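You operate a simulated robot arm through the tools that you are given. There is no shell and no other tool.

Carry out the task below with a simulated robot arm. There is one attempt and no reset: what you move stays moved.

Task
Hit the stop first, then plug out to the tray, pace to slow and the sign on its peg. Set down upright: teal plug.

Only the result counts: the job must be done as asked and must still hold three seconds after the hand-in. Knocking over, shifting, dropping, spilling or breaking anything else fails it.

Robot
A 6-joint arm with a fingered hand, fixed in place. Base frame: the origin is on the floor under the middle of its stand, x ahead of it, y to its left, z up; the work surface is at about z = 0.9. Lengths are in m, angles in degrees, forces in N, time in s.
With the tool pointing down near the work surface it reaches from about 0.34 to 0.74 m from the base axis. Its first joint turns from -115.0 to 115.0 degrees. Payload 4 kg.
The tool frame sits at the grasp point between the pads (the TCP): z along the fingers, y along the line on which they close. The tips reach 0.026 m beyond it. The gripper opens to 0.132 m; its body begins 0.073 m behind the TCP. The gripper is a hand of 4 fingers: y runs from the thumb to the fingers, the wrist lies at [0, 0, -0.239] in the tool frame, and closing takes about 1.5 s.
Orientation is that of the tool frame in the base frame, as a unit quaternion [w, x, y, z]. With the fingers straight down and closing along the base's y, the tool's x points along the base's -x, its y along +y and its z along -z.

Tools
- The arm moves only by the tool jog_arm. Its argument "moves" is one flat list of numbers, 6 for each row, row after row: the shift along the tool's x, y, z in m, then the turn, a rotation vector about the tool's x, y, z in degrees. In form: [dx, dy, dz, wx, wy, wz, dx, dy, dz, wx, wy, wz, ...]. A call has 1 to 20 rows; each row shifts and turns the commanded pose from where the row before left it, along the tool's axes as they then stand. "hand" is the gripper command, from -1 (shut) to 1 (fully open), values between in proportion, set as the call begins (left out, the last holds). Each row takes 0.2 s and may step no farther than 0.05 m and 8.6 degrees from the row before; otherwise, or with a gripper value out of range, the whole call is refused. A pose out of reach is approached as far as the arm can. The call stops where the force on the tool passes 90 N (or 10 N more than at its start, if that is more) or the arm is blocked; 0.2 s more then pass. Each finger travels about 0.153 m/s and halts on what it meets, pressing with about 25 N; the grip force reading is that of the motor and also rises with nothing between the fingers. The clock runs only during rows and for 0.2 s after the last one: add rows that do not move to give the fingers time. The reply holds the time, the measured pose of the TCP, the force on the tool along the base axes, the opening and the grip force, in the units named above and with some noise, with the torque about the TCP (base axes, N m) and any sound that the robot's microphone picked up.
- Cameras (640 x 400 px; columns grow to the right, rows downward): "scene" is fixed at [0.3977, 0.5083, 1.4723]; the picture's right is [-0.98, 0.20, 0.00], its down [0.09, 0.42, -0.90] and it looks along [-0.18, -0.88, -0.43] (base axes); focal length 336 px, centre (320, 200). "wrist" rides on the gripper at [0.068, 0.002, -0.097] in the tool frame; the picture's right is [-0.03, 1.00, 0.00], its down [-0.82, -0.02, -0.58] and it looks along [-0.58, -0.01, 0.82] (tool axes); focal length 270 px, centre (320, 200). There is no depth. A picture from a camera that has moved, and an enlarged one, comes with that camera's place and axes in the base frame and with its lens. The place of the scene camera against the robot may be out by one fixed shift of up to 0.025 m in any direction.
- get_image(camera): a new picture of that camera. No time passes.
- move_column(by): slides the trunk up (or, below 0, down) by that many m; the arm rides with it, the base frame stays. It gives what a move gives, with no picture.
- set_fingers(finger1, finger2, finger3, thumb_bend): sets how far each is bent, from 0 (flat) to 1 (curled in); at 0.3 the hand is open as for a grip, at 0.7 the pads meet at the TCP. One left out holds its place. A second passes; each finger stops where it meets its share of the squeeze, and holds until it gets a number again. A gripper value or a shape takes the hand back. It gives what a move gives, with no picture; readings hold the bend of each and the force on the fingers (four entries, about 0 where the hand has none), thumb and palm.
- preshape(shape): the hand has 4 fingers and takes this shape, open, in about a second: jaw (thumb against the fingers, like two jaws); tri (thumb and two fingers); tip (a fingertip pinch); poke (one finger out to press); point (the index stretched); flat (the hand flat); cup (the hand cupped); fist (a fist). The gripper value then closes the fingers along that shape, each until it touches; the sizes above hold for jaw. It gives what a move gives, with no picture.
- enlarge(camera, box): a new picture of the part [left, top, right, bottom] of that camera's present view, enlarged. No time passes.
- sign_off(): hands the job in; it is judged then, once.

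Places have to be worked out from the pictures, the camera data and where the tool is seen. Open the gripper and draw the arm clear of the work before you hand the job in, unless the task says otherwise.

The tools are called by a JSON object that holds its "name" and its "arguments". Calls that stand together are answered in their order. jog_arm: Moves the arm, as the interface text tells. Its arguments: {"type":"object","properties":{"moves":{"type":"array","items":{"type":"number"}},"hand":{"type":"number"}},"required":["moves"]} The other tools are called the same way: move_column (by) moves the trunk up or down; preshape (shape) gives the hand a shape; set_fingers (finger1, finger2, finger3, thumb_bend) moves the fingers one by one; get_image (camera) takes a picture; enlarge (camera, box) takes an enlarged picture of a part of a camera's view; sign_off () hands the job in.

At the start:

```text
clock: 0.0
tool_pos: [0.1267, -0.388, 1.3562]
tool_rot: [0.0, 0.0, 1.0, 0.0]
force: [0.3, -0.3, -0.4]
ft_torque: [-0.02, 0.01, 0.02]
finger_gap: 0.1319
finger_force: 0.1
shape: jaw
bend: [0.3, 0.3, 0.3, 0.3]
finger forces: [0.0, 0.1, 0.0, 0.0, 0.0, 0.1]
trunk travel left (down, up): [-0.925, 0.065]
```

scene: 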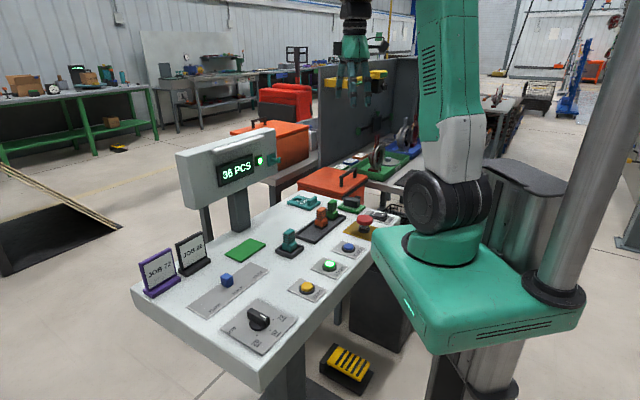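
wrist: 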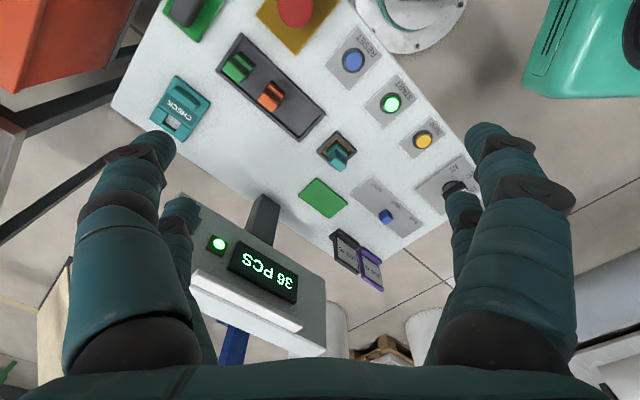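

I start by looking at the panel in more detail from both cameras.

{"name": "enlarge", "arguments": {"camera": "scene", "box": [130, 180, 290, 300]}}

{"name": "enlarge", "arguments": {"camera": "scene", "box": [260, 180, 420, 280]}}

{"name": "enlarge", "arguments": {"camera": "scene", "box": [180, 260, 340, 360]}}

{"name": "enlarge", "arguments": {"camera": "wrist", "box": [140, 0, 360, 140]}}

{"name": "enlarge", "arguments": {"camera": "wrist", "box": [280, 20, 500, 160]}}

{"name": "enlarge", "arguments": {"camera": "wrist", "box": [280, 130, 500, 300]}}

```text
3.33 times, centred on (210, 240) of scene
camera zoom: at [0.3977, 0.5083, 1.4723], right [-0.98, 0.2, 0.0], down [0.09, 0.42, -0.9], along [-0.18, -0.88, -0.43], focal length 1122 px, centre (687, 67)
```

zoom: 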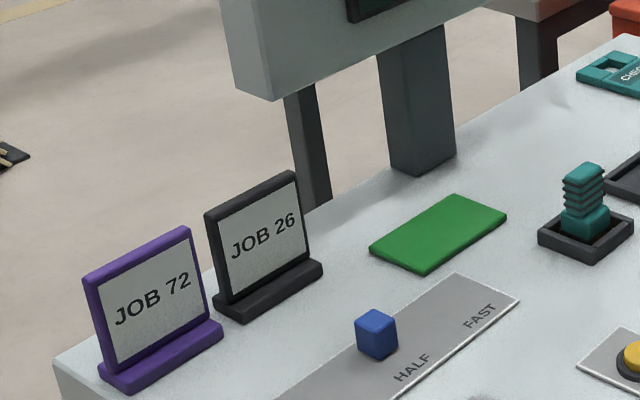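

```text
4.00 times, centred on (340, 230) of scene
camera zoom: at [0.3977, 0.5083, 1.4723], right [-0.98, 0.2, 0.0], down [0.09, 0.42, -0.9], along [-0.18, -0.88, -0.43], focal length 1346 px, centre (240, 80)
```

zoom: 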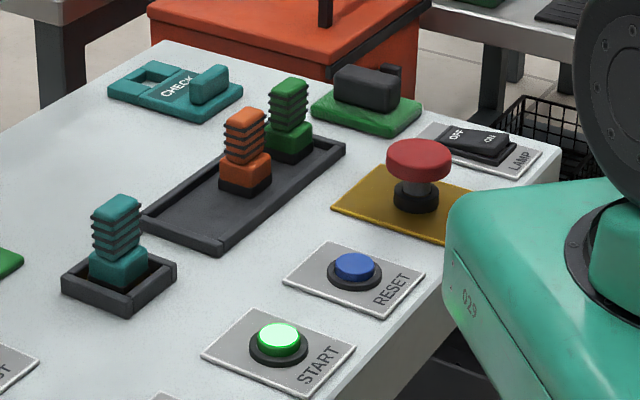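

```text
4.00 times, centred on (260, 310) of scene
camera zoom: at [0.3977, 0.5083, 1.4723], right [-0.98, 0.2, 0.0], down [0.09, 0.42, -0.9], along [-0.18, -0.88, -0.43], focal length 1346 px, centre (560, -240)
```

zoom: 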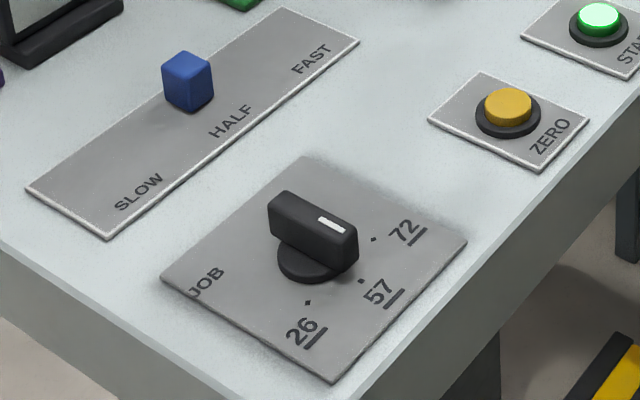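

```text
2.86 times, centred on (250, 70) of wrist
camera zoom: at [0.0588, -0.3861, 1.4538], right [0.03, 1.0, 0.0], down [0.82, -0.02, 0.58], along [0.58, -0.01, -0.82], focal length 772 px, centre (520, 571)
```

zoom: 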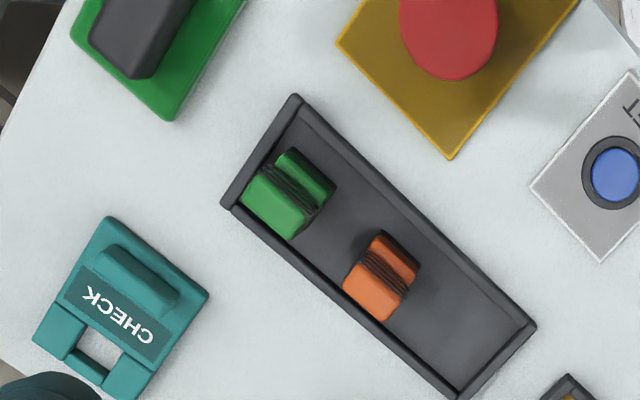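

```text
2.86 times, centred on (390, 90) of wrist
camera zoom: at [0.0588, -0.3861, 1.4538], right [0.03, 1.0, 0.0], down [0.82, -0.02, 0.58], along [0.58, -0.01, -0.82], focal length 772 px, centre (120, 514)
```

zoom: 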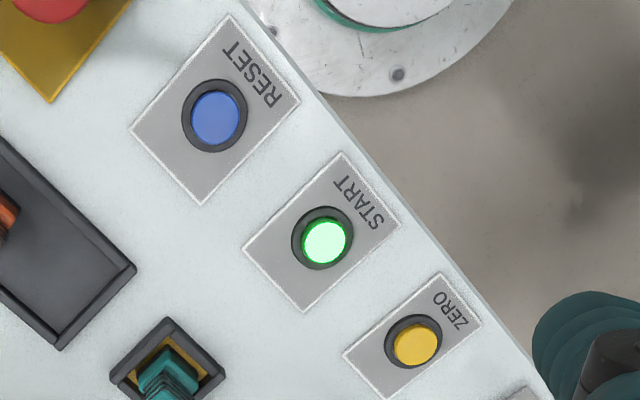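

```text
2.35 times, centred on (390, 215) of wrist
camera zoom: at [0.0588, -0.3861, 1.4538], right [0.03, 1.0, 0.0], down [0.82, -0.02, 0.58], along [0.58, -0.01, -0.82], focal length 636 px, centre (155, 165)
```

zoom: 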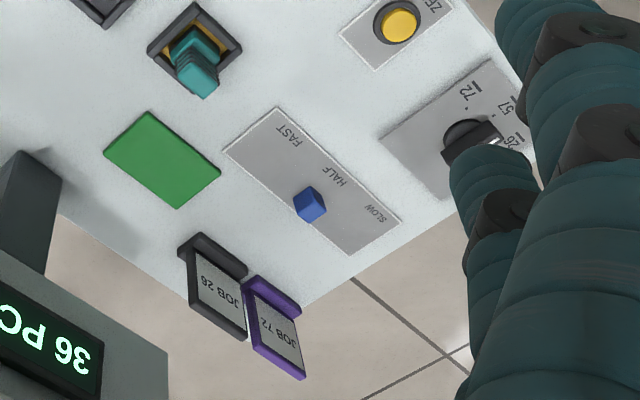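

The controls are clear: red mushroom stop, teal plug in its socket, black tray, blue slider at HALF-ish, teal CHECK plate (the sign?). I look for the peg near the display.

{"name": "enlarge", "arguments": {"camera": "scene", "box": [170, 120, 290, 220]}}

{"name": "enlarge", "arguments": {"camera": "scene", "box": [250, 130, 330, 180]}}

{"name": "enlarge", "arguments": {"camera": "scene", "box": [280, 185, 420, 245]}}

{"name": "enlarge", "arguments": {"camera": "wrist", "box": [140, 170, 360, 370]}}

```text
4.00 times, centred on (230, 170) of scene
camera zoom: at [0.3977, 0.5083, 1.4723], right [-0.98, 0.2, 0.0], down [0.09, 0.42, -0.9], along [-0.18, -0.88, -0.43], focal length 1346 px, centre (680, 320)
```

zoom: 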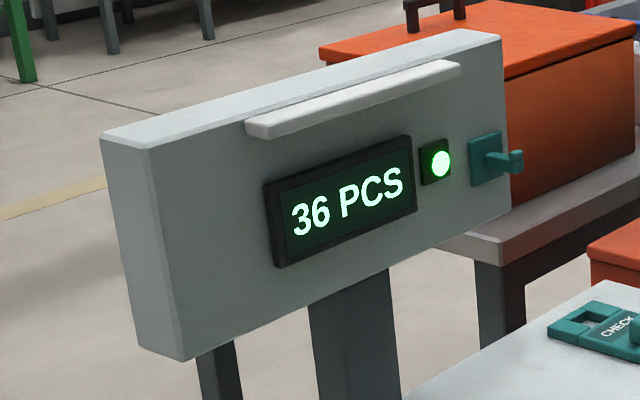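

```text
8.00 times, centred on (290, 155) of scene
camera zoom: at [0.3977, 0.5083, 1.4723], right [-0.98, 0.2, 0.0], down [0.09, 0.42, -0.9], along [-0.18, -0.88, -0.43], focal length 2692 px, centre (560, 560)
```

zoom: 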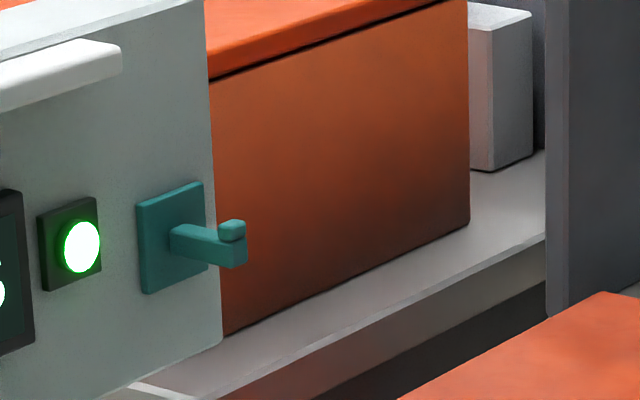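

```text
4.57 times, centred on (350, 215) of scene
camera zoom: at [0.3977, 0.5083, 1.4723], right [-0.98, 0.2, 0.0], down [0.09, 0.42, -0.9], along [-0.18, -0.88, -0.43], focal length 1538 px, centre (183, 131)
```

zoom: 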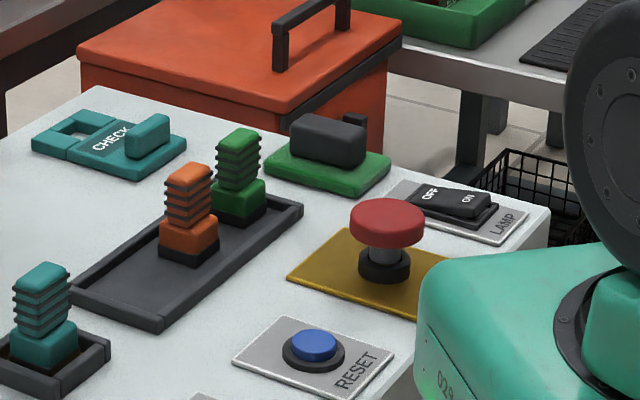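

```text
2.00 times, centred on (250, 270) of wrist
camera zoom: at [0.0588, -0.3861, 1.4538], right [0.03, 1.0, 0.0], down [0.82, -0.02, 0.58], along [0.58, -0.01, -0.82], focal length 541 px, centre (460, 60)
```

zoom: 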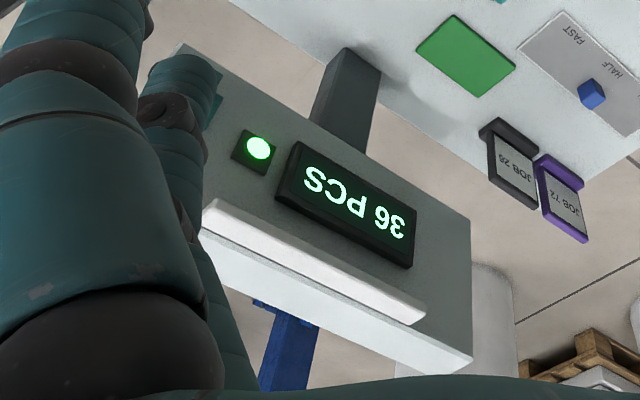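

The peg is the teal hook on the display box (facing the robot, tip turned up), and the panel axes lie at about 45° to the base. I turn the tool 45° so that it lines up with the panel and come down a bit for a nearer view.

{"name": "jog_arm", "arguments": {"moves": [0, 0, 0.02, 0, 0, 7.5, 0, 0, 0.02, 0, 0, 7.5, 0, 0, 0.02, 0, 0, 7.5, 0, 0, 0.02, 0, 0, 7.5, 0, 0, 0.02, 0, 0, 7.5, 0, 0, 0.02, 0, 0, 7.5]}}

{"name": "get_image", "arguments": {"camera": "wrist"}}

{"name": "get_image", "arguments": {"camera": "scene"}}

```text
clock: 1.4
tool_pos: [0.1278, -0.3882, 1.2353]
tool_rot: [0.0, 0.383, 0.924, -0.002]
force: [0.2, 0.1, -0.2]
ft_torque: [0.0, -0.01, -0.01]
finger_gap: 0.132
finger_force: 0.0
shape: jaw
bend: [0.3, 0.3, 0.3, 0.3]
finger forces: [0.0, 0.0, 0.0, 0.0, 0.0, 0.0]
trunk travel left (down, up): [-0.925, 0.065]
```

```text
taken
camera wrist: at [0.0795, -0.3384, 1.3338], right [0.73, 0.69, 0.0], down [0.56, -0.59, 0.58], along [0.4, -0.42, -0.82], focal length 270 px, centre (320, 200)
```

wrist: 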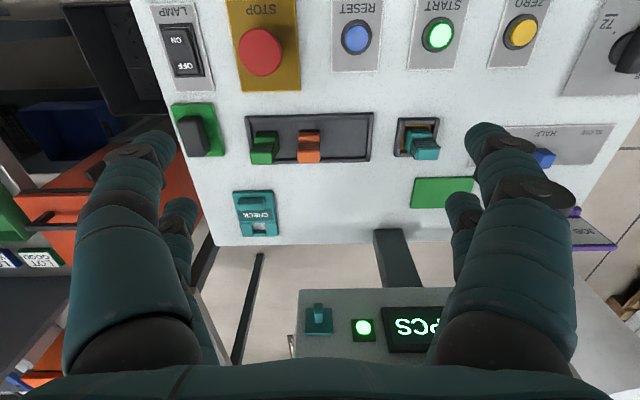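

```text
taken
```

scene: 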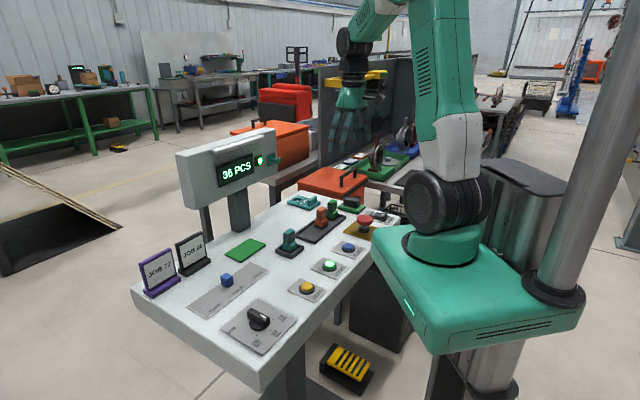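

The view is now lined up with the panel. I enlarge its parts to read positions and shapes.

{"name": "enlarge", "arguments": {"camera": "wrist", "box": [130, 0, 350, 138]}}

{"name": "enlarge", "arguments": {"camera": "wrist", "box": [210, 90, 410, 250]}}

{"name": "enlarge", "arguments": {"camera": "wrist", "box": [370, 90, 640, 260]}}

{"name": "enlarge", "arguments": {"camera": "wrist", "box": [280, 270, 440, 370]}}

{"name": "enlarge", "arguments": {"camera": "scene", "box": [310, 20, 430, 180]}}

```text
2.90 times, centred on (240, 69) of wrist
camera zoom: at [0.0795, -0.3384, 1.3338], right [0.73, 0.69, 0.0], down [0.56, -0.59, 0.58], along [0.4, -0.42, -0.82], focal length 783 px, centre (552, 580)
```

zoom: 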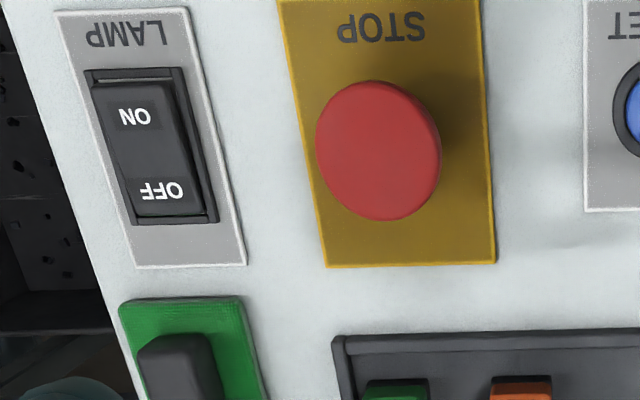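

```text
2.50 times, centred on (310, 170) of wrist
camera zoom: at [0.0795, -0.3384, 1.3338], right [0.73, 0.69, 0.0], down [0.56, -0.59, 0.58], along [0.4, -0.42, -0.82], focal length 676 px, centre (345, 275)
```

zoom: 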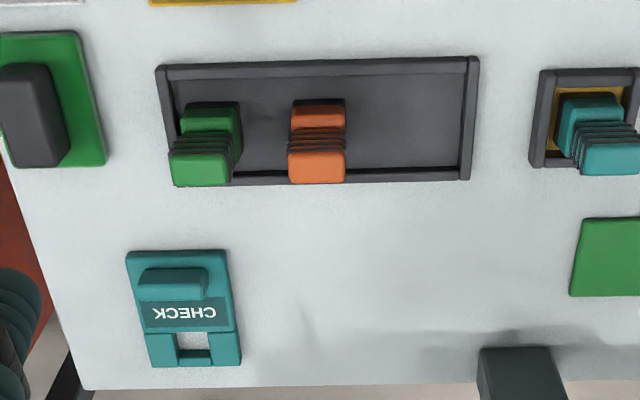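

```text
2.35 times, centred on (505, 175) of wrist
camera zoom: at [0.0795, -0.3384, 1.3338], right [0.73, 0.69, 0.0], down [0.56, -0.59, 0.58], along [0.4, -0.42, -0.82], focal length 636 px, centre (-115, 259)
```

zoom: 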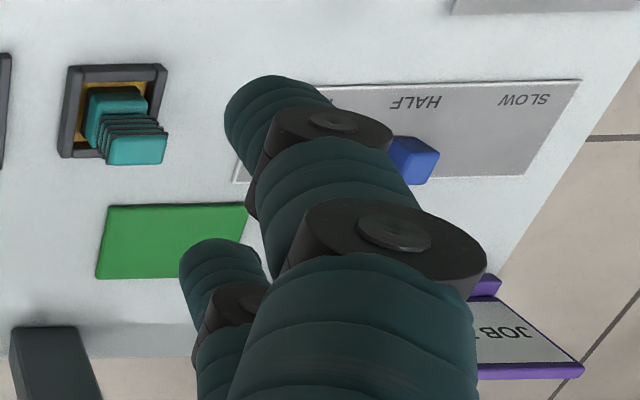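

```text
4.00 times, centred on (360, 320) of wrist
camera zoom: at [0.0795, -0.3384, 1.3338], right [0.73, 0.69, 0.0], down [0.56, -0.59, 0.58], along [0.4, -0.42, -0.82], focal length 1081 px, centre (160, -280)
```

zoom: 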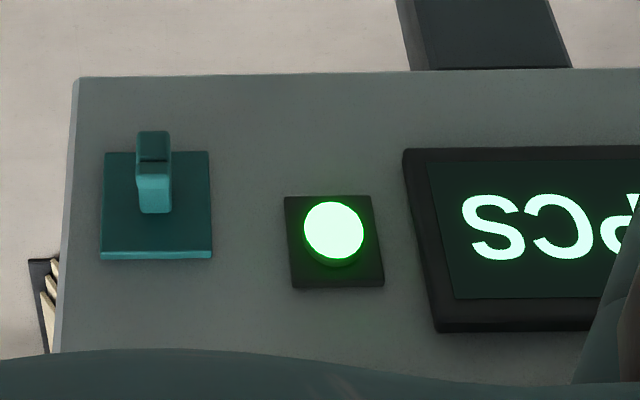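

```text
2.50 times, centred on (370, 100) of scene
camera zoom: at [0.3977, 0.5083, 1.4723], right [-0.98, 0.2, 0.0], down [0.09, 0.42, -0.9], along [-0.18, -0.88, -0.43], focal length 841 px, centre (195, 450)
```

zoom: 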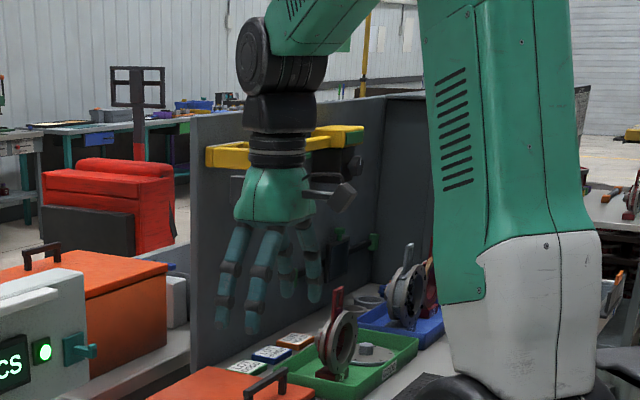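

The yellow plate reads STOP; the red cap's centre comes out at about (0.056, -0.422) with its top near z 0.95. I close the fingers and go to a spot about 5 cm above it.

{"name": "jog_arm", "arguments": {"moves": [0.0054, -0.0149, 0.036, 0, 0, 0, 0.0054, -0.0149, 0.036, 0, 0, 0, 0.0054, -0.0149, 0.036, 0, 0, 0, 0.0054, -0.0149, 0.036, 0, 0, 0, 0.0054, -0.0149, 0.036, 0, 0, 0, 0, 0, 0, 0, 0, 0, 0, 0, 0, 0, 0, 0, 0, 0, 0, 0, 0, 0], "hand": -1}}

{"name": "get_image", "arguments": {"camera": "wrist"}}

{"name": "get_image", "arguments": {"camera": "scene"}}

```text
clock: 3.2
tool_pos: [0.0565, -0.4207, 1.0555]
tool_rot: [0.0, 0.382, 0.924, 0.0]
force: [0.5, 1.2, 0.5]
ft_torque: [-0.03, 0.04, -0.02]
finger_gap: 0.0001
finger_force: 25.3
shape: jaw
bend: [0.62, 0.62, 0.62, 0.7]
finger forces: [0.0, 0.0, 0.0, 0.1, 0.0, 0.0]
trunk travel left (down, up): [-0.925, 0.065]
```

```text
taken
camera wrist: at [0.0088, -0.3715, 1.1535], right [0.72, 0.69, 0.0], down [0.56, -0.59, 0.58], along [0.4, -0.42, -0.82], focal length 270 px, centre (320, 200)
```

wrist: 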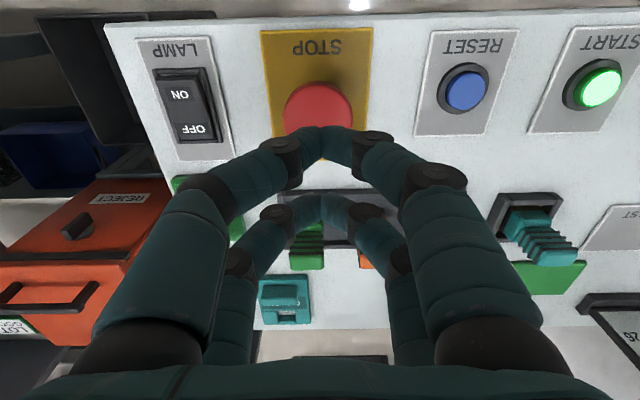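

```text
taken
```

scene: 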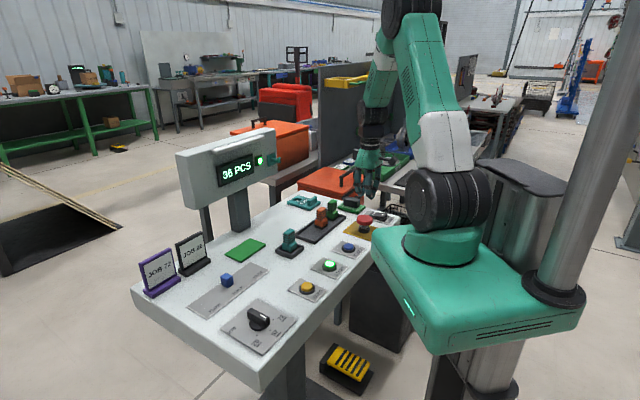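

The shut fingers hang right above the red cap (centre about (0.055,-0.421), top about z 0.948). I lower by 5.5 cm, then continue in small steps.

{"name": "jog_arm", "arguments": {"moves": [0, 0, 0.02, 0, 0, 0, 0, 0, 0.02, 0, 0, 0, 0, 0, 0.015, 0, 0, 0]}}

{"name": "enlarge", "arguments": {"camera": "wrist", "box": [220, 40, 420, 200]}}

{"name": "enlarge", "arguments": {"camera": "scene", "box": [320, 150, 400, 250]}}

```text
clock: 4.0
tool_pos: [0.0556, -0.4232, 1.0007]
tool_rot: [-0.001, 0.383, 0.924, 0.001]
force: [0.8, 0.3, 0.2]
ft_torque: [0.03, 0.01, -0.01]
finger_gap: 0.0
finger_force: 24.6
shape: jaw
bend: [0.62, 0.62, 0.62, 0.7]
finger forces: [0.0, 0.1, 0.0, 0.0, 0.0, 0.0]
trunk travel left (down, up): [-0.925, 0.065]
```

```text
2.50 times, centred on (320, 120) of wrist
camera zoom: at [0.0089, -0.3724, 1.0984], right [0.72, 0.69, 0.0], down [0.56, -0.59, 0.58], along [0.4, -0.42, -0.82], focal length 676 px, centre (320, 400)
```

zoom: 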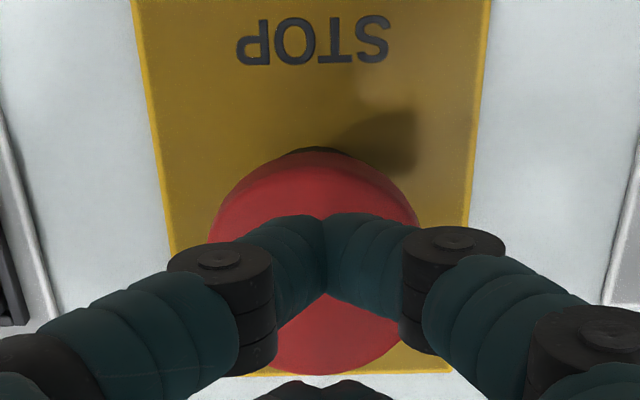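

```text
4.00 times, centred on (360, 200) of scene
camera zoom: at [0.3977, 0.5083, 1.4723], right [-0.98, 0.2, 0.0], down [0.09, 0.42, -0.9], along [-0.18, -0.88, -0.43], focal length 1346 px, centre (160, 200)
```

zoom: 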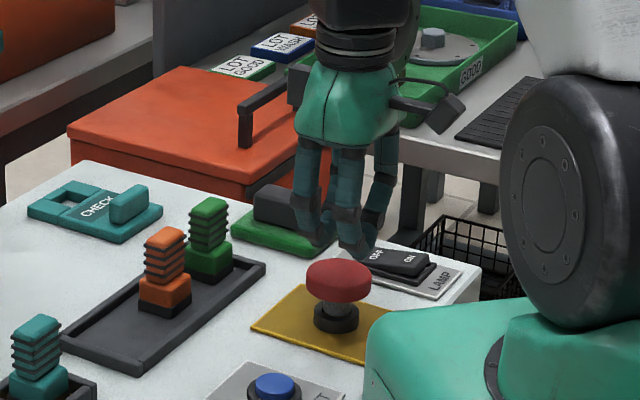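

The tips sit over the cap, still about 2–3 cm above it. I go down in small steps until there is a force or a click.

{"name": "jog_arm", "arguments": {"moves": [0, 0, 0.01, 0, 0, 0, 0, 0, 0.01, 0, 0, 0, 0, 0, 0.005, 0, 0, 0, 0, 0, 0.005, 0, 0, 0]}}

```text
clock: 5.0
tool_pos: [0.0564, -0.4217, 0.9694]
tool_rot: [-0.001, 0.382, 0.924, -0.001]
force: [0.4, 0.3, 0.6]
ft_torque: [0.0, 0.0, -0.01]
finger_gap: 0.0001
finger_force: 24.5
shape: jaw
bend: [0.62, 0.62, 0.62, 0.7]
finger forces: [0.1, 0.0, 0.1, 0.0, 0.0, 0.1]
trunk travel left (down, up): [-0.925, 0.065]
```

No contact yet at TCP z 0.969. I continue in 4–5 mm steps.

{"name": "jog_arm", "arguments": {"moves": [0, 0, 0.005, 0, 0, 0, 0, 0, 0.004, 0, 0, 0, 0, 0, 0.004, 0, 0, 0]}}

```text
clock: 5.8
tool_pos: [0.0551, -0.4212, 0.9658]
tool_rot: [0.004, 0.383, 0.924, -0.007]
force: [1.4, 5.3, 90.0]
ft_torque: [0.52, 0.26, -0.05]
finger_gap: 0.0
finger_force: 24.8
shape: jaw
bend: [0.69, 0.66, 0.66, 0.7]
finger forces: [0.1, 0.0, 0.0, 0.0, 0.0, 0.0]
trunk travel left (down, up): [-0.925, 0.065]
```

The force reached 90 N with no sound reported; I check whether the cap went down.

{"name": "enlarge", "arguments": {"camera": "scene", "box": [320, 150, 400, 250]}}

{"name": "enlarge", "arguments": {"camera": "wrist", "box": [220, 40, 420, 200]}}

{"name": "enlarge", "arguments": {"camera": "scene", "box": [170, 120, 290, 220]}}

```text
4.00 times, centred on (360, 200) of scene
camera zoom: at [0.3977, 0.5083, 1.4723], right [-0.98, 0.2, 0.0], down [0.09, 0.42, -0.9], along [-0.18, -0.88, -0.43], focal length 1346 px, centre (160, 200)
```

zoom: 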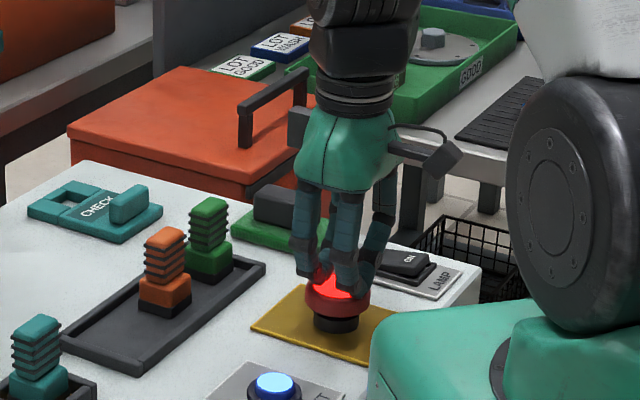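

```text
2.50 times, centred on (320, 120) of wrist
camera zoom: at [0.0081, -0.37, 1.062], right [0.72, 0.69, -0.01], down [0.56, -0.58, 0.59], along [0.4, -0.43, -0.81], focal length 676 px, centre (320, 400)
```

zoom: 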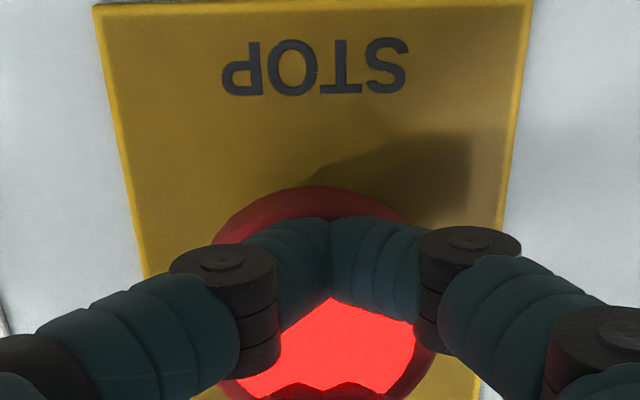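

```text
4.00 times, centred on (230, 170) of scene
camera zoom: at [0.3977, 0.5083, 1.4723], right [-0.98, 0.2, 0.0], down [0.09, 0.42, -0.9], along [-0.18, -0.88, -0.43], focal length 1346 px, centre (680, 320)
```

zoom: 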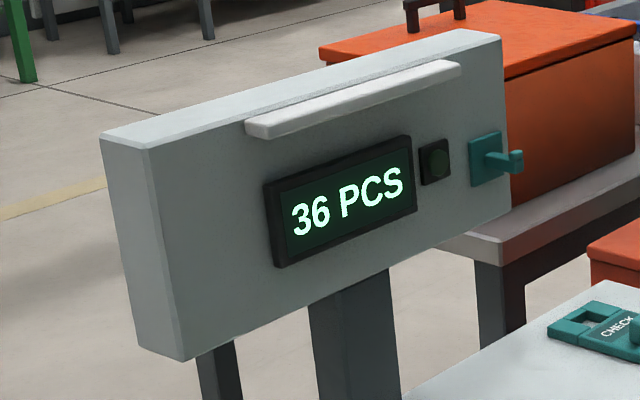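

The stop is latched: its cap glows red, the green lamp on the display is out and RESET is lit. I retreat straight up.

{"name": "jog_arm", "arguments": {"moves": [0, 0, -0.02, 0, 0, 0, 0, 0, -0.04, 0, 0, 0, 0, 0, -0.045, 0, 0, 0, 0, 0, -0.045, 0, 0, 0]}}

{"name": "enlarge", "arguments": {"camera": "scene", "box": [260, 150, 420, 270]}}

```text
clock: 6.8
tool_pos: [0.0573, -0.422, 1.1101]
tool_rot: [-0.001, 0.383, 0.924, 0.001]
force: [-0.2, -0.3, -0.9]
ft_torque: [-0.02, 0.02, 0.01]
finger_gap: 0.0
finger_force: 24.6
shape: jaw
bend: [0.65, 0.65, 0.65, 0.7]
finger forces: [0.1, 0.0, 0.0, 0.1, 0.1, 0.0]
trunk travel left (down, up): [-0.925, 0.065]
```

```text
3.33 times, centred on (340, 210) of scene
camera zoom: at [0.3977, 0.5083, 1.4723], right [-0.98, 0.2, 0.0], down [0.09, 0.42, -0.9], along [-0.18, -0.88, -0.43], focal length 1122 px, centre (253, 167)
```

zoom: 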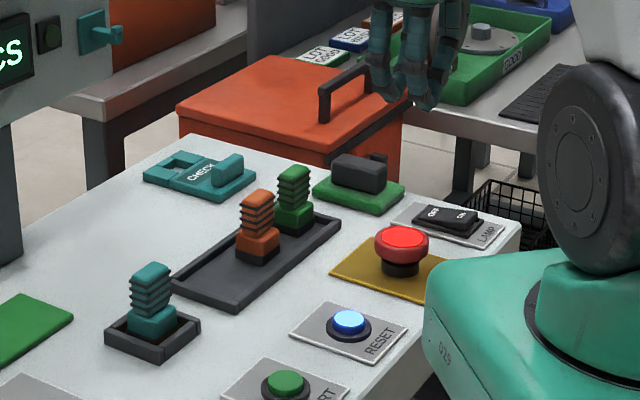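

STOP stays latched. Now I travel over the teal plug (about (0.315,-0.354)), open the hand partway, and turn the tool so it closes along the panel's depth (across the tray walls).

{"name": "jog_arm", "arguments": {"moves": [-0.0229, 0.0384, -0.003, 0, 0, 0, -0.0229, 0.0384, -0.003, 0, 0, 0, -0.0229, 0.0384, -0.003, 0, 0, 0, -0.0229, 0.0384, -0.003, 0, 0, 0, -0.0229, 0.0384, -0.003, 0, 0, 0, -0.0229, 0.0384, -0.003, 0, 0, 0], "hand": 0.3}}

{"name": "get_image", "arguments": {"camera": "wrist"}}

```text
clock: 8.2
tool_pos: [0.3186, -0.3552, 1.1246]
tool_rot: [0.0, 0.384, 0.923, -0.001]
force: [0.6, 0.3, 0.2]
ft_torque: [-0.04, -0.03, 0.02]
finger_gap: 0.0855
finger_force: 0.0
shape: jaw
bend: [0.7, 0.7, 0.7, 0.64]
finger forces: [0.0, 0.0, 0.0, 0.0, 0.0, 0.1]
trunk travel left (down, up): [-0.925, 0.065]
```

```text
taken
camera wrist: at [0.2715, -0.3046, 1.2224], right [0.73, 0.69, 0.0], down [0.56, -0.59, 0.58], along [0.4, -0.42, -0.82], focal length 270 px, centre (320, 200)
```

wrist: 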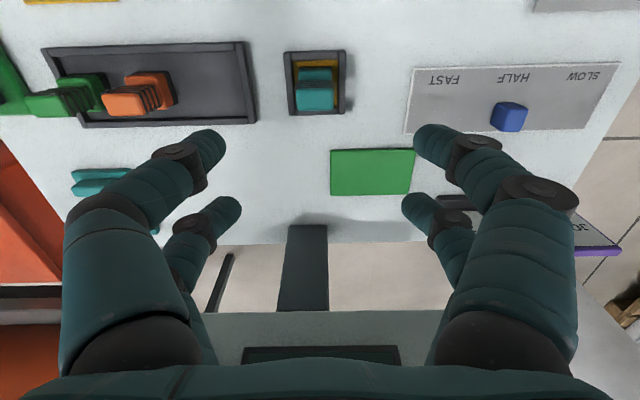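

Good overview. I enlarge the plug, tray and slider for measuring.

{"name": "enlarge", "arguments": {"camera": "wrist", "box": [240, 20, 400, 140]}}

{"name": "enlarge", "arguments": {"camera": "wrist", "box": [0, 20, 280, 195]}}

{"name": "enlarge", "arguments": {"camera": "wrist", "box": [390, 40, 640, 200]}}

```text
3.33 times, centred on (320, 80) of wrist
camera zoom: at [0.2715, -0.3046, 1.2224], right [0.73, 0.69, 0.0], down [0.56, -0.59, 0.58], along [0.4, -0.42, -0.82], focal length 901 px, centre (320, 600)
```

zoom: 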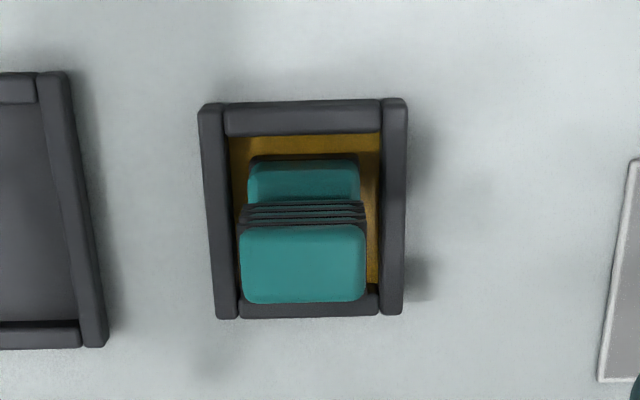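

```text
2.29 times, centred on (140, 108) of wrist
camera zoom: at [0.2715, -0.3046, 1.2224], right [0.73, 0.69, 0.0], down [0.56, -0.59, 0.58], along [0.4, -0.42, -0.82], focal length 618 px, centre (731, 411)
```

zoom: 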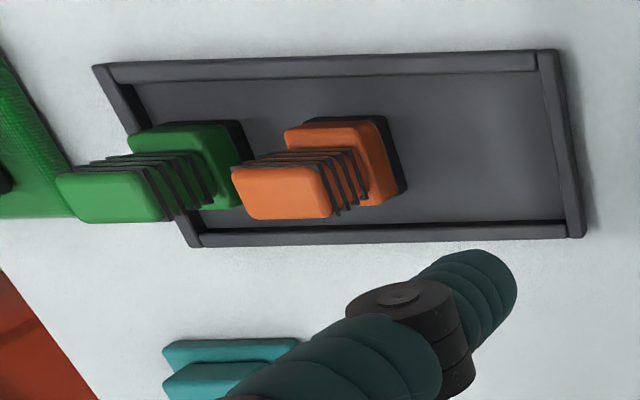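

```text
2.50 times, centred on (515, 120) of wrist
camera zoom: at [0.2715, -0.3046, 1.2224], right [0.73, 0.69, 0.0], down [0.56, -0.59, 0.58], along [0.4, -0.42, -0.82], focal length 676 px, centre (-168, 400)
```

zoom: 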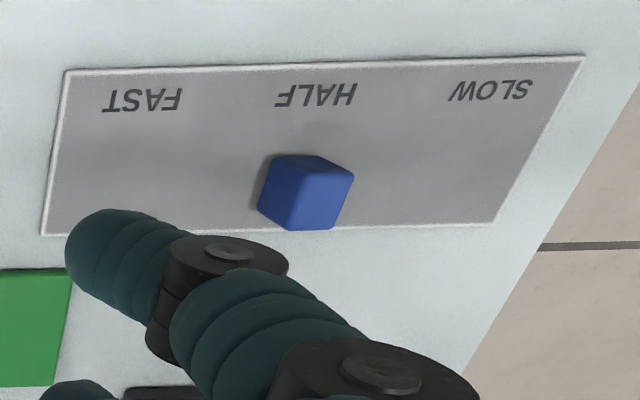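

Readings: the socket frame's centre is at U=-0.030, V=0.475 (base ≈ (0.315,-0.357)), the plug top near z 0.970 and its grip about 34 mm × 20 mm. I turn the tool -90° so it closes across the 20 mm side.

{"name": "jog_arm", "arguments": {"moves": [0, -0.004, 0, 0, 0, -8.1818, 0, 0, 0, 0, 0, -8.1818, 0, 0, 0, 0, 0, -8.1818, 0, 0, 0, 0, 0, -8.1818, 0, 0, 0, 0, 0, -8.1818, 0, 0, 0, 0, 0, -8.1818, 0, 0, 0, 0, 0, -8.1818, 0, 0, 0, 0, 0, -8.1818, 0, 0, 0, 0, 0, -8.1818, 0, 0, 0, 0, 0, -8.1818, 0, 0, 0, 0, 0, -8.182]}}

{"name": "get_image", "arguments": {"camera": "wrist"}}

{"name": "get_image", "arguments": {"camera": "scene"}}

```text
clock: 10.6
tool_pos: [0.3646, -0.2998, 1.112]
tool_rot: [-0.025, -0.369, 0.929, -0.014]
force: [0.5, -0.2, -0.2]
ft_torque: [-0.06, 0.0, 0.04]
finger_gap: 0.0856
finger_force: 0.0
shape: jaw
bend: [0.7, 0.7, 0.7, 0.64]
finger forces: [0.0, 0.0, 0.0, 0.0, 0.0, 0.0]
out of reach, approached as far as the arm can: row 10, 11
trunk travel left (down, up): [-0.925, 0.065]
```

```text
taken
camera wrist: at [0.3168, -0.3409, 1.2138], right [-0.67, 0.75, -0.01], down [0.63, 0.57, 0.53], along [0.4, 0.35, -0.85], focal length 270 px, centre (320, 200)
```

wrist: 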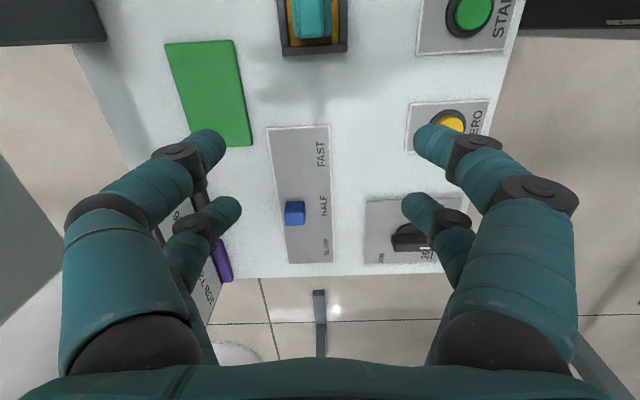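

```text
taken
```

scene: 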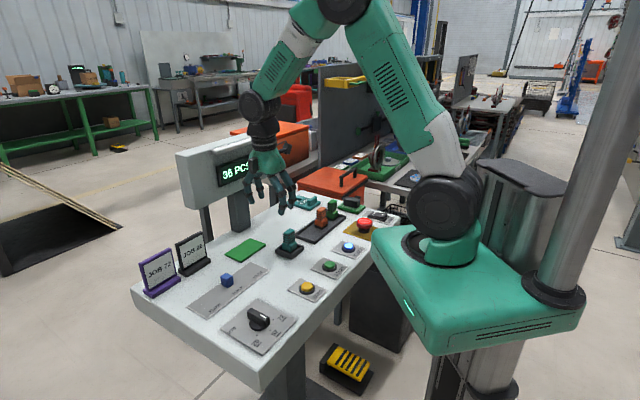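

The wrist ran into its limit in that direction, so that turn isn't usable. I turn back the other way first and check the pose.

{"name": "jog_arm", "arguments": {"moves": [0, 0, 0, 0, 0, 8.0, 0, 0, 0, 0, 0, 8.0, 0, 0, 0, 0, 0, 8.0, 0, 0, 0, 0, 0, 8.0, 0, 0, 0, 0, 0, 8.0, 0, 0, 0, 0, 0, 8.0]}}

```text
clock: 12.0
tool_pos: [0.3631, -0.3008, 1.1117]
tool_rot: [-0.016, 0.044, 0.999, -0.022]
force: [0.3, 1.3, -0.8]
ft_torque: [0.04, 0.0, -0.05]
finger_gap: 0.0854
finger_force: 0.1
shape: jaw
bend: [0.7, 0.7, 0.7, 0.64]
finger forces: [0.0, 0.0, 0.1, 0.0, 0.0, 0.0]
trunk travel left (down, up): [-0.925, 0.065]
```

The command now starts from the measured pose, with a slight tilt. I take out the tilt and turn the other way (+130°) to have the hand close along the panel depth.

{"name": "jog_arm", "arguments": {"moves": [0, 0, -0.01, -2.6, -1.72, 0, 0, 0, 0, 0, 0, 8.1225, 0, 0, 0, 0, 0, 8.1225, 0, 0, 0, 0, 0, 8.1225, 0, 0, 0, 0, 0, 8.1225, 0, 0, 0, 0, 0, 8.1225, 0, 0, 0, 0, 0, 8.1225, 0, 0, 0, 0, 0, 8.1225, 0, 0, 0, 0, 0, 8.1225, 0, 0, 0, 0, 0, 8.1225, 0, 0, 0, 0, 0, 8.1225, 0, 0, 0, 0, 0, 8.1225, 0, 0, 0, 0, 0, 8.1225, 0, 0, 0, 0, 0, 8.1225, 0, 0, 0, 0, 0, 8.1225, 0, 0, 0, 0, 0, 8.1225, 0, 0, 0, 0, 0, 8.1225]}}

{"name": "get_image", "arguments": {"camera": "wrist"}}

```text
clock: 15.6
tool_pos: [0.3639, -0.3005, 1.1226]
tool_rot: [0.0, 0.924, 0.383, 0.0]
force: [0.0, 0.7, -0.5]
ft_torque: [0.0, 0.01, 0.02]
finger_gap: 0.0856
finger_force: 0.0
shape: jaw
bend: [0.7, 0.7, 0.7, 0.64]
finger forces: [0.0, 0.1, 0.1, 0.0, 0.0, 0.0]
trunk travel left (down, up): [-0.925, 0.065]
```

```text
taken
camera wrist: at [0.4134, -0.253, 1.2201], right [0.69, -0.72, 0.0], down [-0.59, -0.56, 0.58], along [-0.42, -0.4, -0.82], focal length 270 px, centre (320, 200)
```

wrist: 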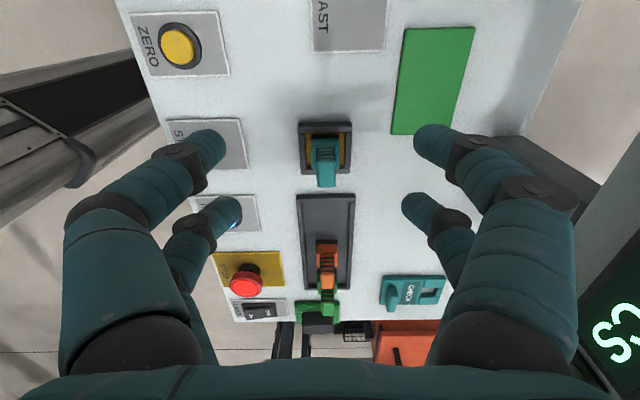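

That orientation works: tool x lies along the panel length, y along its depth. I enlarge the plug for a second position fix.

{"name": "enlarge", "arguments": {"camera": "wrist", "box": [260, 100, 400, 200]}}

{"name": "enlarge", "arguments": {"camera": "wrist", "box": [250, 180, 470, 340]}}

```text
4.00 times, centred on (330, 150) of wrist
camera zoom: at [0.4134, -0.253, 1.2201], right [0.69, -0.72, 0.0], down [-0.59, -0.56, 0.58], along [-0.42, -0.4, -0.82], focal length 1081 px, centre (280, 400)
```

zoom: 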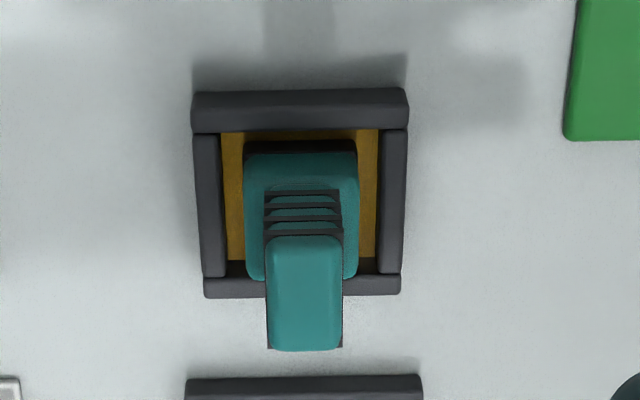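

```text
2.50 times, centred on (360, 260) of wrist
camera zoom: at [0.4134, -0.253, 1.2201], right [0.69, -0.72, 0.0], down [-0.59, -0.56, 0.58], along [-0.42, -0.4, -0.82], focal length 676 px, centre (220, 50)
```

zoom: 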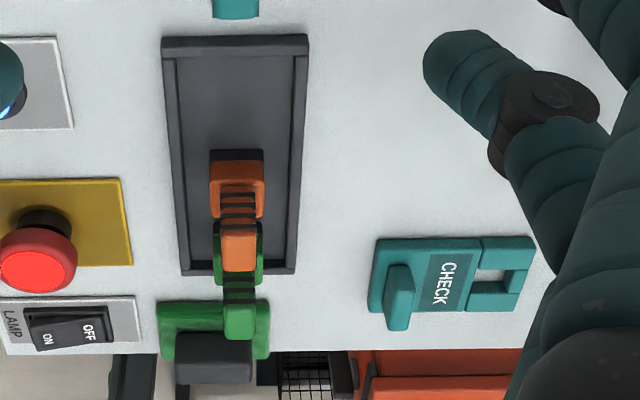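

The plug is confirmed at U=-0.030, V=0.474 with a 20 mm wide grip. I move over it and go down to about 4 cm above the grip height.

{"name": "jog_arm", "arguments": {"moves": [-0.0377, 0.0025, 0, 0, 0, 0, -0.0377, 0.0025, 0, 0, 0, 0, 0, 0, 0.04, 0, 0, 0, 0, 0, 0.04, 0, 0, 0, 0, 0, 0.025, 0, 0, 0]}}

{"name": "get_image", "arguments": {"camera": "wrist"}}

{"name": "enlarge", "arguments": {"camera": "scene", "box": [230, 150, 350, 270]}}

```text
clock: 16.8
tool_pos: [0.3165, -0.3596, 1.0172]
tool_rot: [0.001, 0.923, 0.384, -0.001]
force: [0.4, 0.5, -0.4]
ft_torque: [0.01, -0.01, 0.01]
finger_gap: 0.0856
finger_force: 0.1
shape: jaw
bend: [0.7, 0.7, 0.7, 0.64]
finger forces: [0.0, 0.1, 0.0, 0.0, 0.0, 0.0]
trunk travel left (down, up): [-0.925, 0.065]
```

```text
taken
camera wrist: at [0.3648, -0.3111, 1.1152], right [0.69, -0.72, 0.0], down [-0.59, -0.56, 0.58], along [-0.42, -0.4, -0.82], focal length 270 px, centre (320, 200)
```

wrist: 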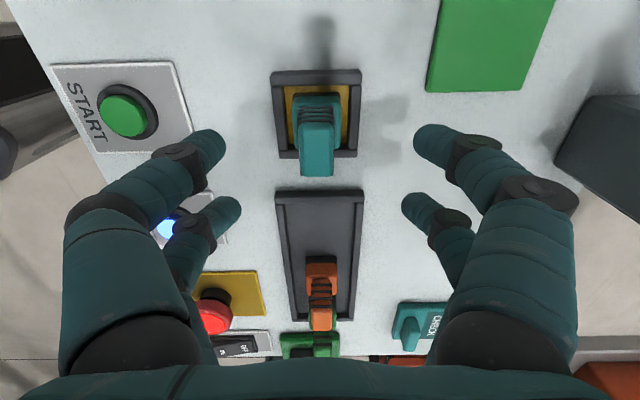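

```text
3.33 times, centred on (290, 210) of scene
camera zoom: at [0.3977, 0.5083, 1.4723], right [-0.98, 0.2, 0.0], down [0.09, 0.42, -0.9], along [-0.18, -0.88, -0.43], focal length 1122 px, centre (420, 167)
```

zoom: 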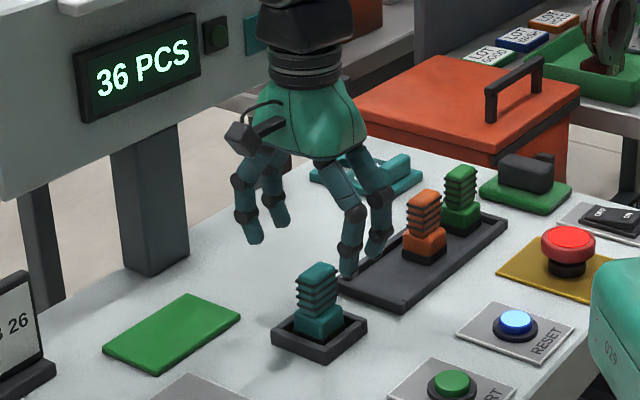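

The hand is centred within 2 mm over the plug. I trim that and go down to TCP z ≈ 0.962 around the ribbed grip.

{"name": "jog_arm", "arguments": {"moves": [-0.001, -0.0016, 0.02, 0, 0, 0, 0, 0, 0.02, 0, 0, 0, 0, 0, 0.016, 0, 0, 0]}}

{"name": "get_image", "arguments": {"camera": "wrist"}}

{"name": "enlarge", "arguments": {"camera": "scene", "box": [240, 190, 340, 265]}}

```text
clock: 17.6
tool_pos: [0.3133, -0.3589, 0.9622]
tool_rot: [0.0, 0.923, 0.384, 0.0]
force: [0.1, -0.6, 0.4]
ft_torque: [-0.03, 0.04, 0.01]
finger_gap: 0.0857
finger_force: 0.1
shape: jaw
bend: [0.7, 0.7, 0.7, 0.64]
finger forces: [0.0, 0.0, 0.0, 0.1, 0.1, 0.1]
trunk travel left (down, up): [-0.925, 0.065]
```

```text
taken
camera wrist: at [0.3633, -0.31, 1.0596], right [0.69, -0.72, 0.0], down [-0.59, -0.56, 0.58], along [-0.42, -0.4, -0.82], focal length 270 px, centre (320, 200)
```

wrist: 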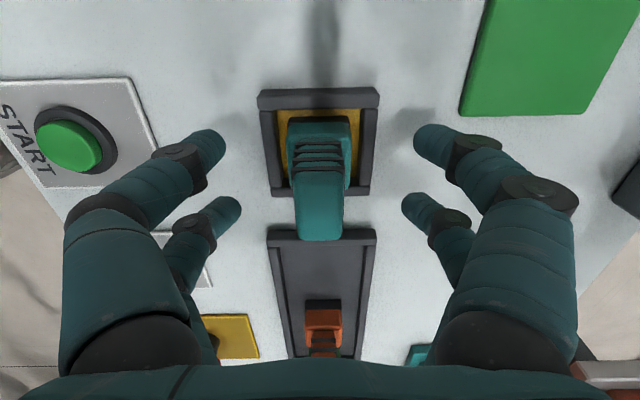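

```text
5.33 times, centred on (290, 228) of scene
camera zoom: at [0.3977, 0.5083, 1.4723], right [-0.98, 0.2, 0.0], down [0.09, 0.42, -0.9], along [-0.18, -0.88, -0.43], focal length 1795 px, centre (480, 53)
```

zoom: 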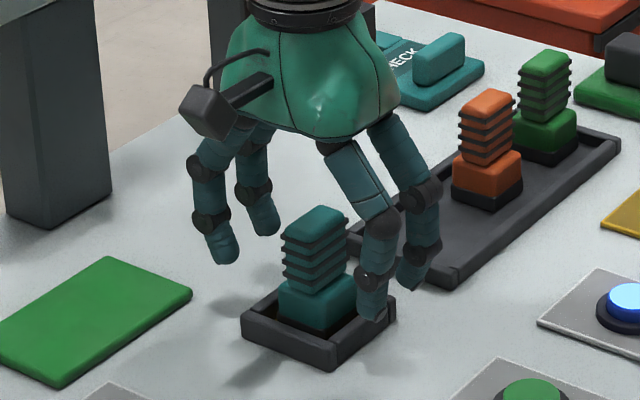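

The ribbed grip stands between both finger pairs, tips just above the socket frame. I close on it.

{"name": "jog_arm", "arguments": {"moves": [0, 0, 0, 0, 0, 0, 0, 0, 0, 0, 0, 0, 0, 0, 0, 0, 0, 0, 0, 0, 0, 0, 0, 0, 0, 0, 0, 0, 0, 0, 0, 0, 0, 0, 0, 0, 0, 0, 0, 0, 0, 0], "hand": -1}}

{"name": "get_image", "arguments": {"camera": "wrist"}}

{"name": "enlarge", "arguments": {"camera": "scene", "box": [240, 190, 340, 265]}}

```text
clock: 19.2
tool_pos: [0.3131, -0.3572, 0.9627]
tool_rot: [0.0, 0.923, 0.384, 0.0]
force: [0.4, -0.1, -0.5]
ft_torque: [0.03, 0.02, 0.02]
finger_gap: 0.0092
finger_force: 24.8
shape: jaw
bend: [0.73, 0.72, 0.73, 0.71]
finger forces: [23.8, 22.5, 22.0, 0.0, 20.7, 0.0]
trunk travel left (down, up): [-0.925, 0.065]
```

```text
taken
camera wrist: at [0.3632, -0.3099, 1.0599], right [0.69, -0.72, 0.0], down [-0.59, -0.56, 0.58], along [-0.42, -0.4, -0.82], focal length 270 px, centre (320, 200)
```

wrist: 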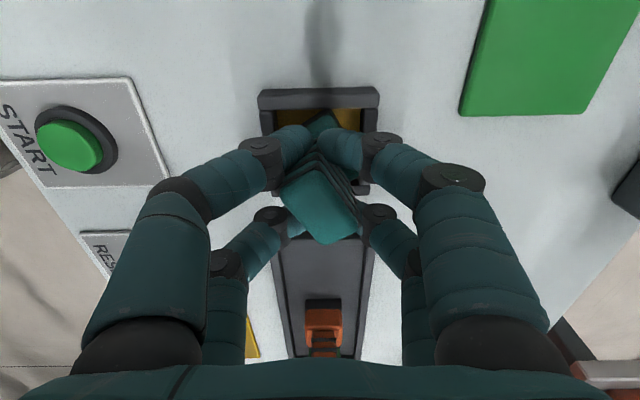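

```text
5.33 times, centred on (290, 228) of scene
camera zoom: at [0.3977, 0.5083, 1.4723], right [-0.98, 0.2, 0.0], down [0.09, 0.42, -0.9], along [-0.18, -0.88, -0.43], focal length 1795 px, centre (480, 53)
```

zoom: 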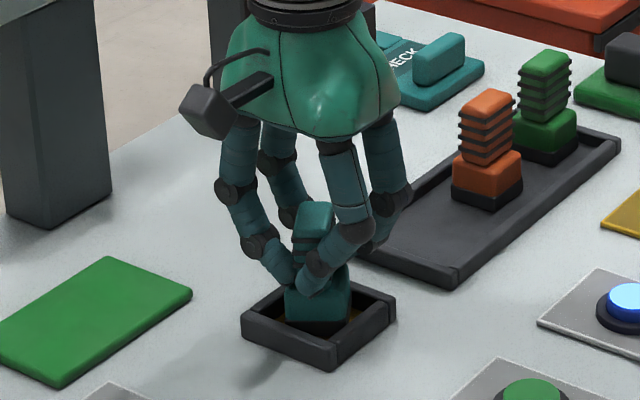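

The fingers hold (about 22 N each) though the plug has turned some 35–40° about its vertical axis in the grip; it still stands upright. I lift slowly and watch.

{"name": "jog_arm", "arguments": {"moves": [0, 0, -0.005, 0, 0, 0, 0, 0, -0.005, 0, 0, 0, 0, 0, -0.01, 0, 0, 0]}}

{"name": "get_image", "arguments": {"camera": "wrist"}}

{"name": "enlarge", "arguments": {"camera": "scene", "box": [240, 190, 340, 265]}}

```text
clock: 20.0
tool_pos: [0.3133, -0.3581, 0.9813]
tool_rot: [0.001, 0.923, 0.384, -0.001]
force: [1.0, -0.4, -0.6]
ft_torque: [-0.01, -0.02, -0.01]
finger_gap: 0.009
finger_force: 25.2
shape: jaw
bend: [0.73, 0.72, 0.73, 0.71]
finger forces: [23.9, 22.7, 22.0, 0.0, 20.6, 0.0]
trunk travel left (down, up): [-0.925, 0.065]
```

```text
taken
camera wrist: at [0.3627, -0.3101, 1.0796], right [0.69, -0.72, 0.0], down [-0.59, -0.56, 0.58], along [-0.42, -0.4, -0.82], focal length 270 px, centre (320, 200)
```

wrist: 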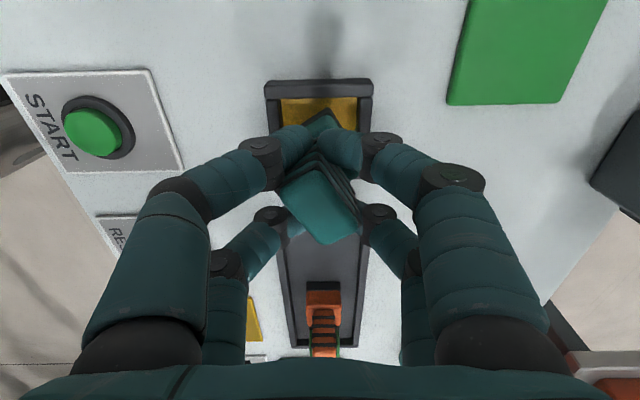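

```text
5.33 times, centred on (290, 228) of scene
camera zoom: at [0.3977, 0.5083, 1.4723], right [-0.98, 0.2, 0.0], down [0.09, 0.42, -0.9], along [-0.18, -0.88, -0.43], focal length 1795 px, centre (480, 53)
```

zoom: 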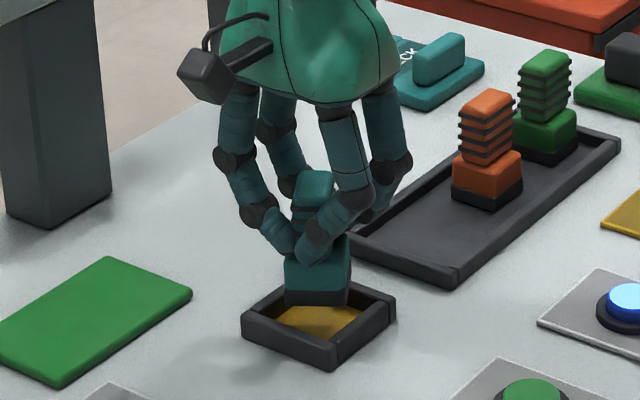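

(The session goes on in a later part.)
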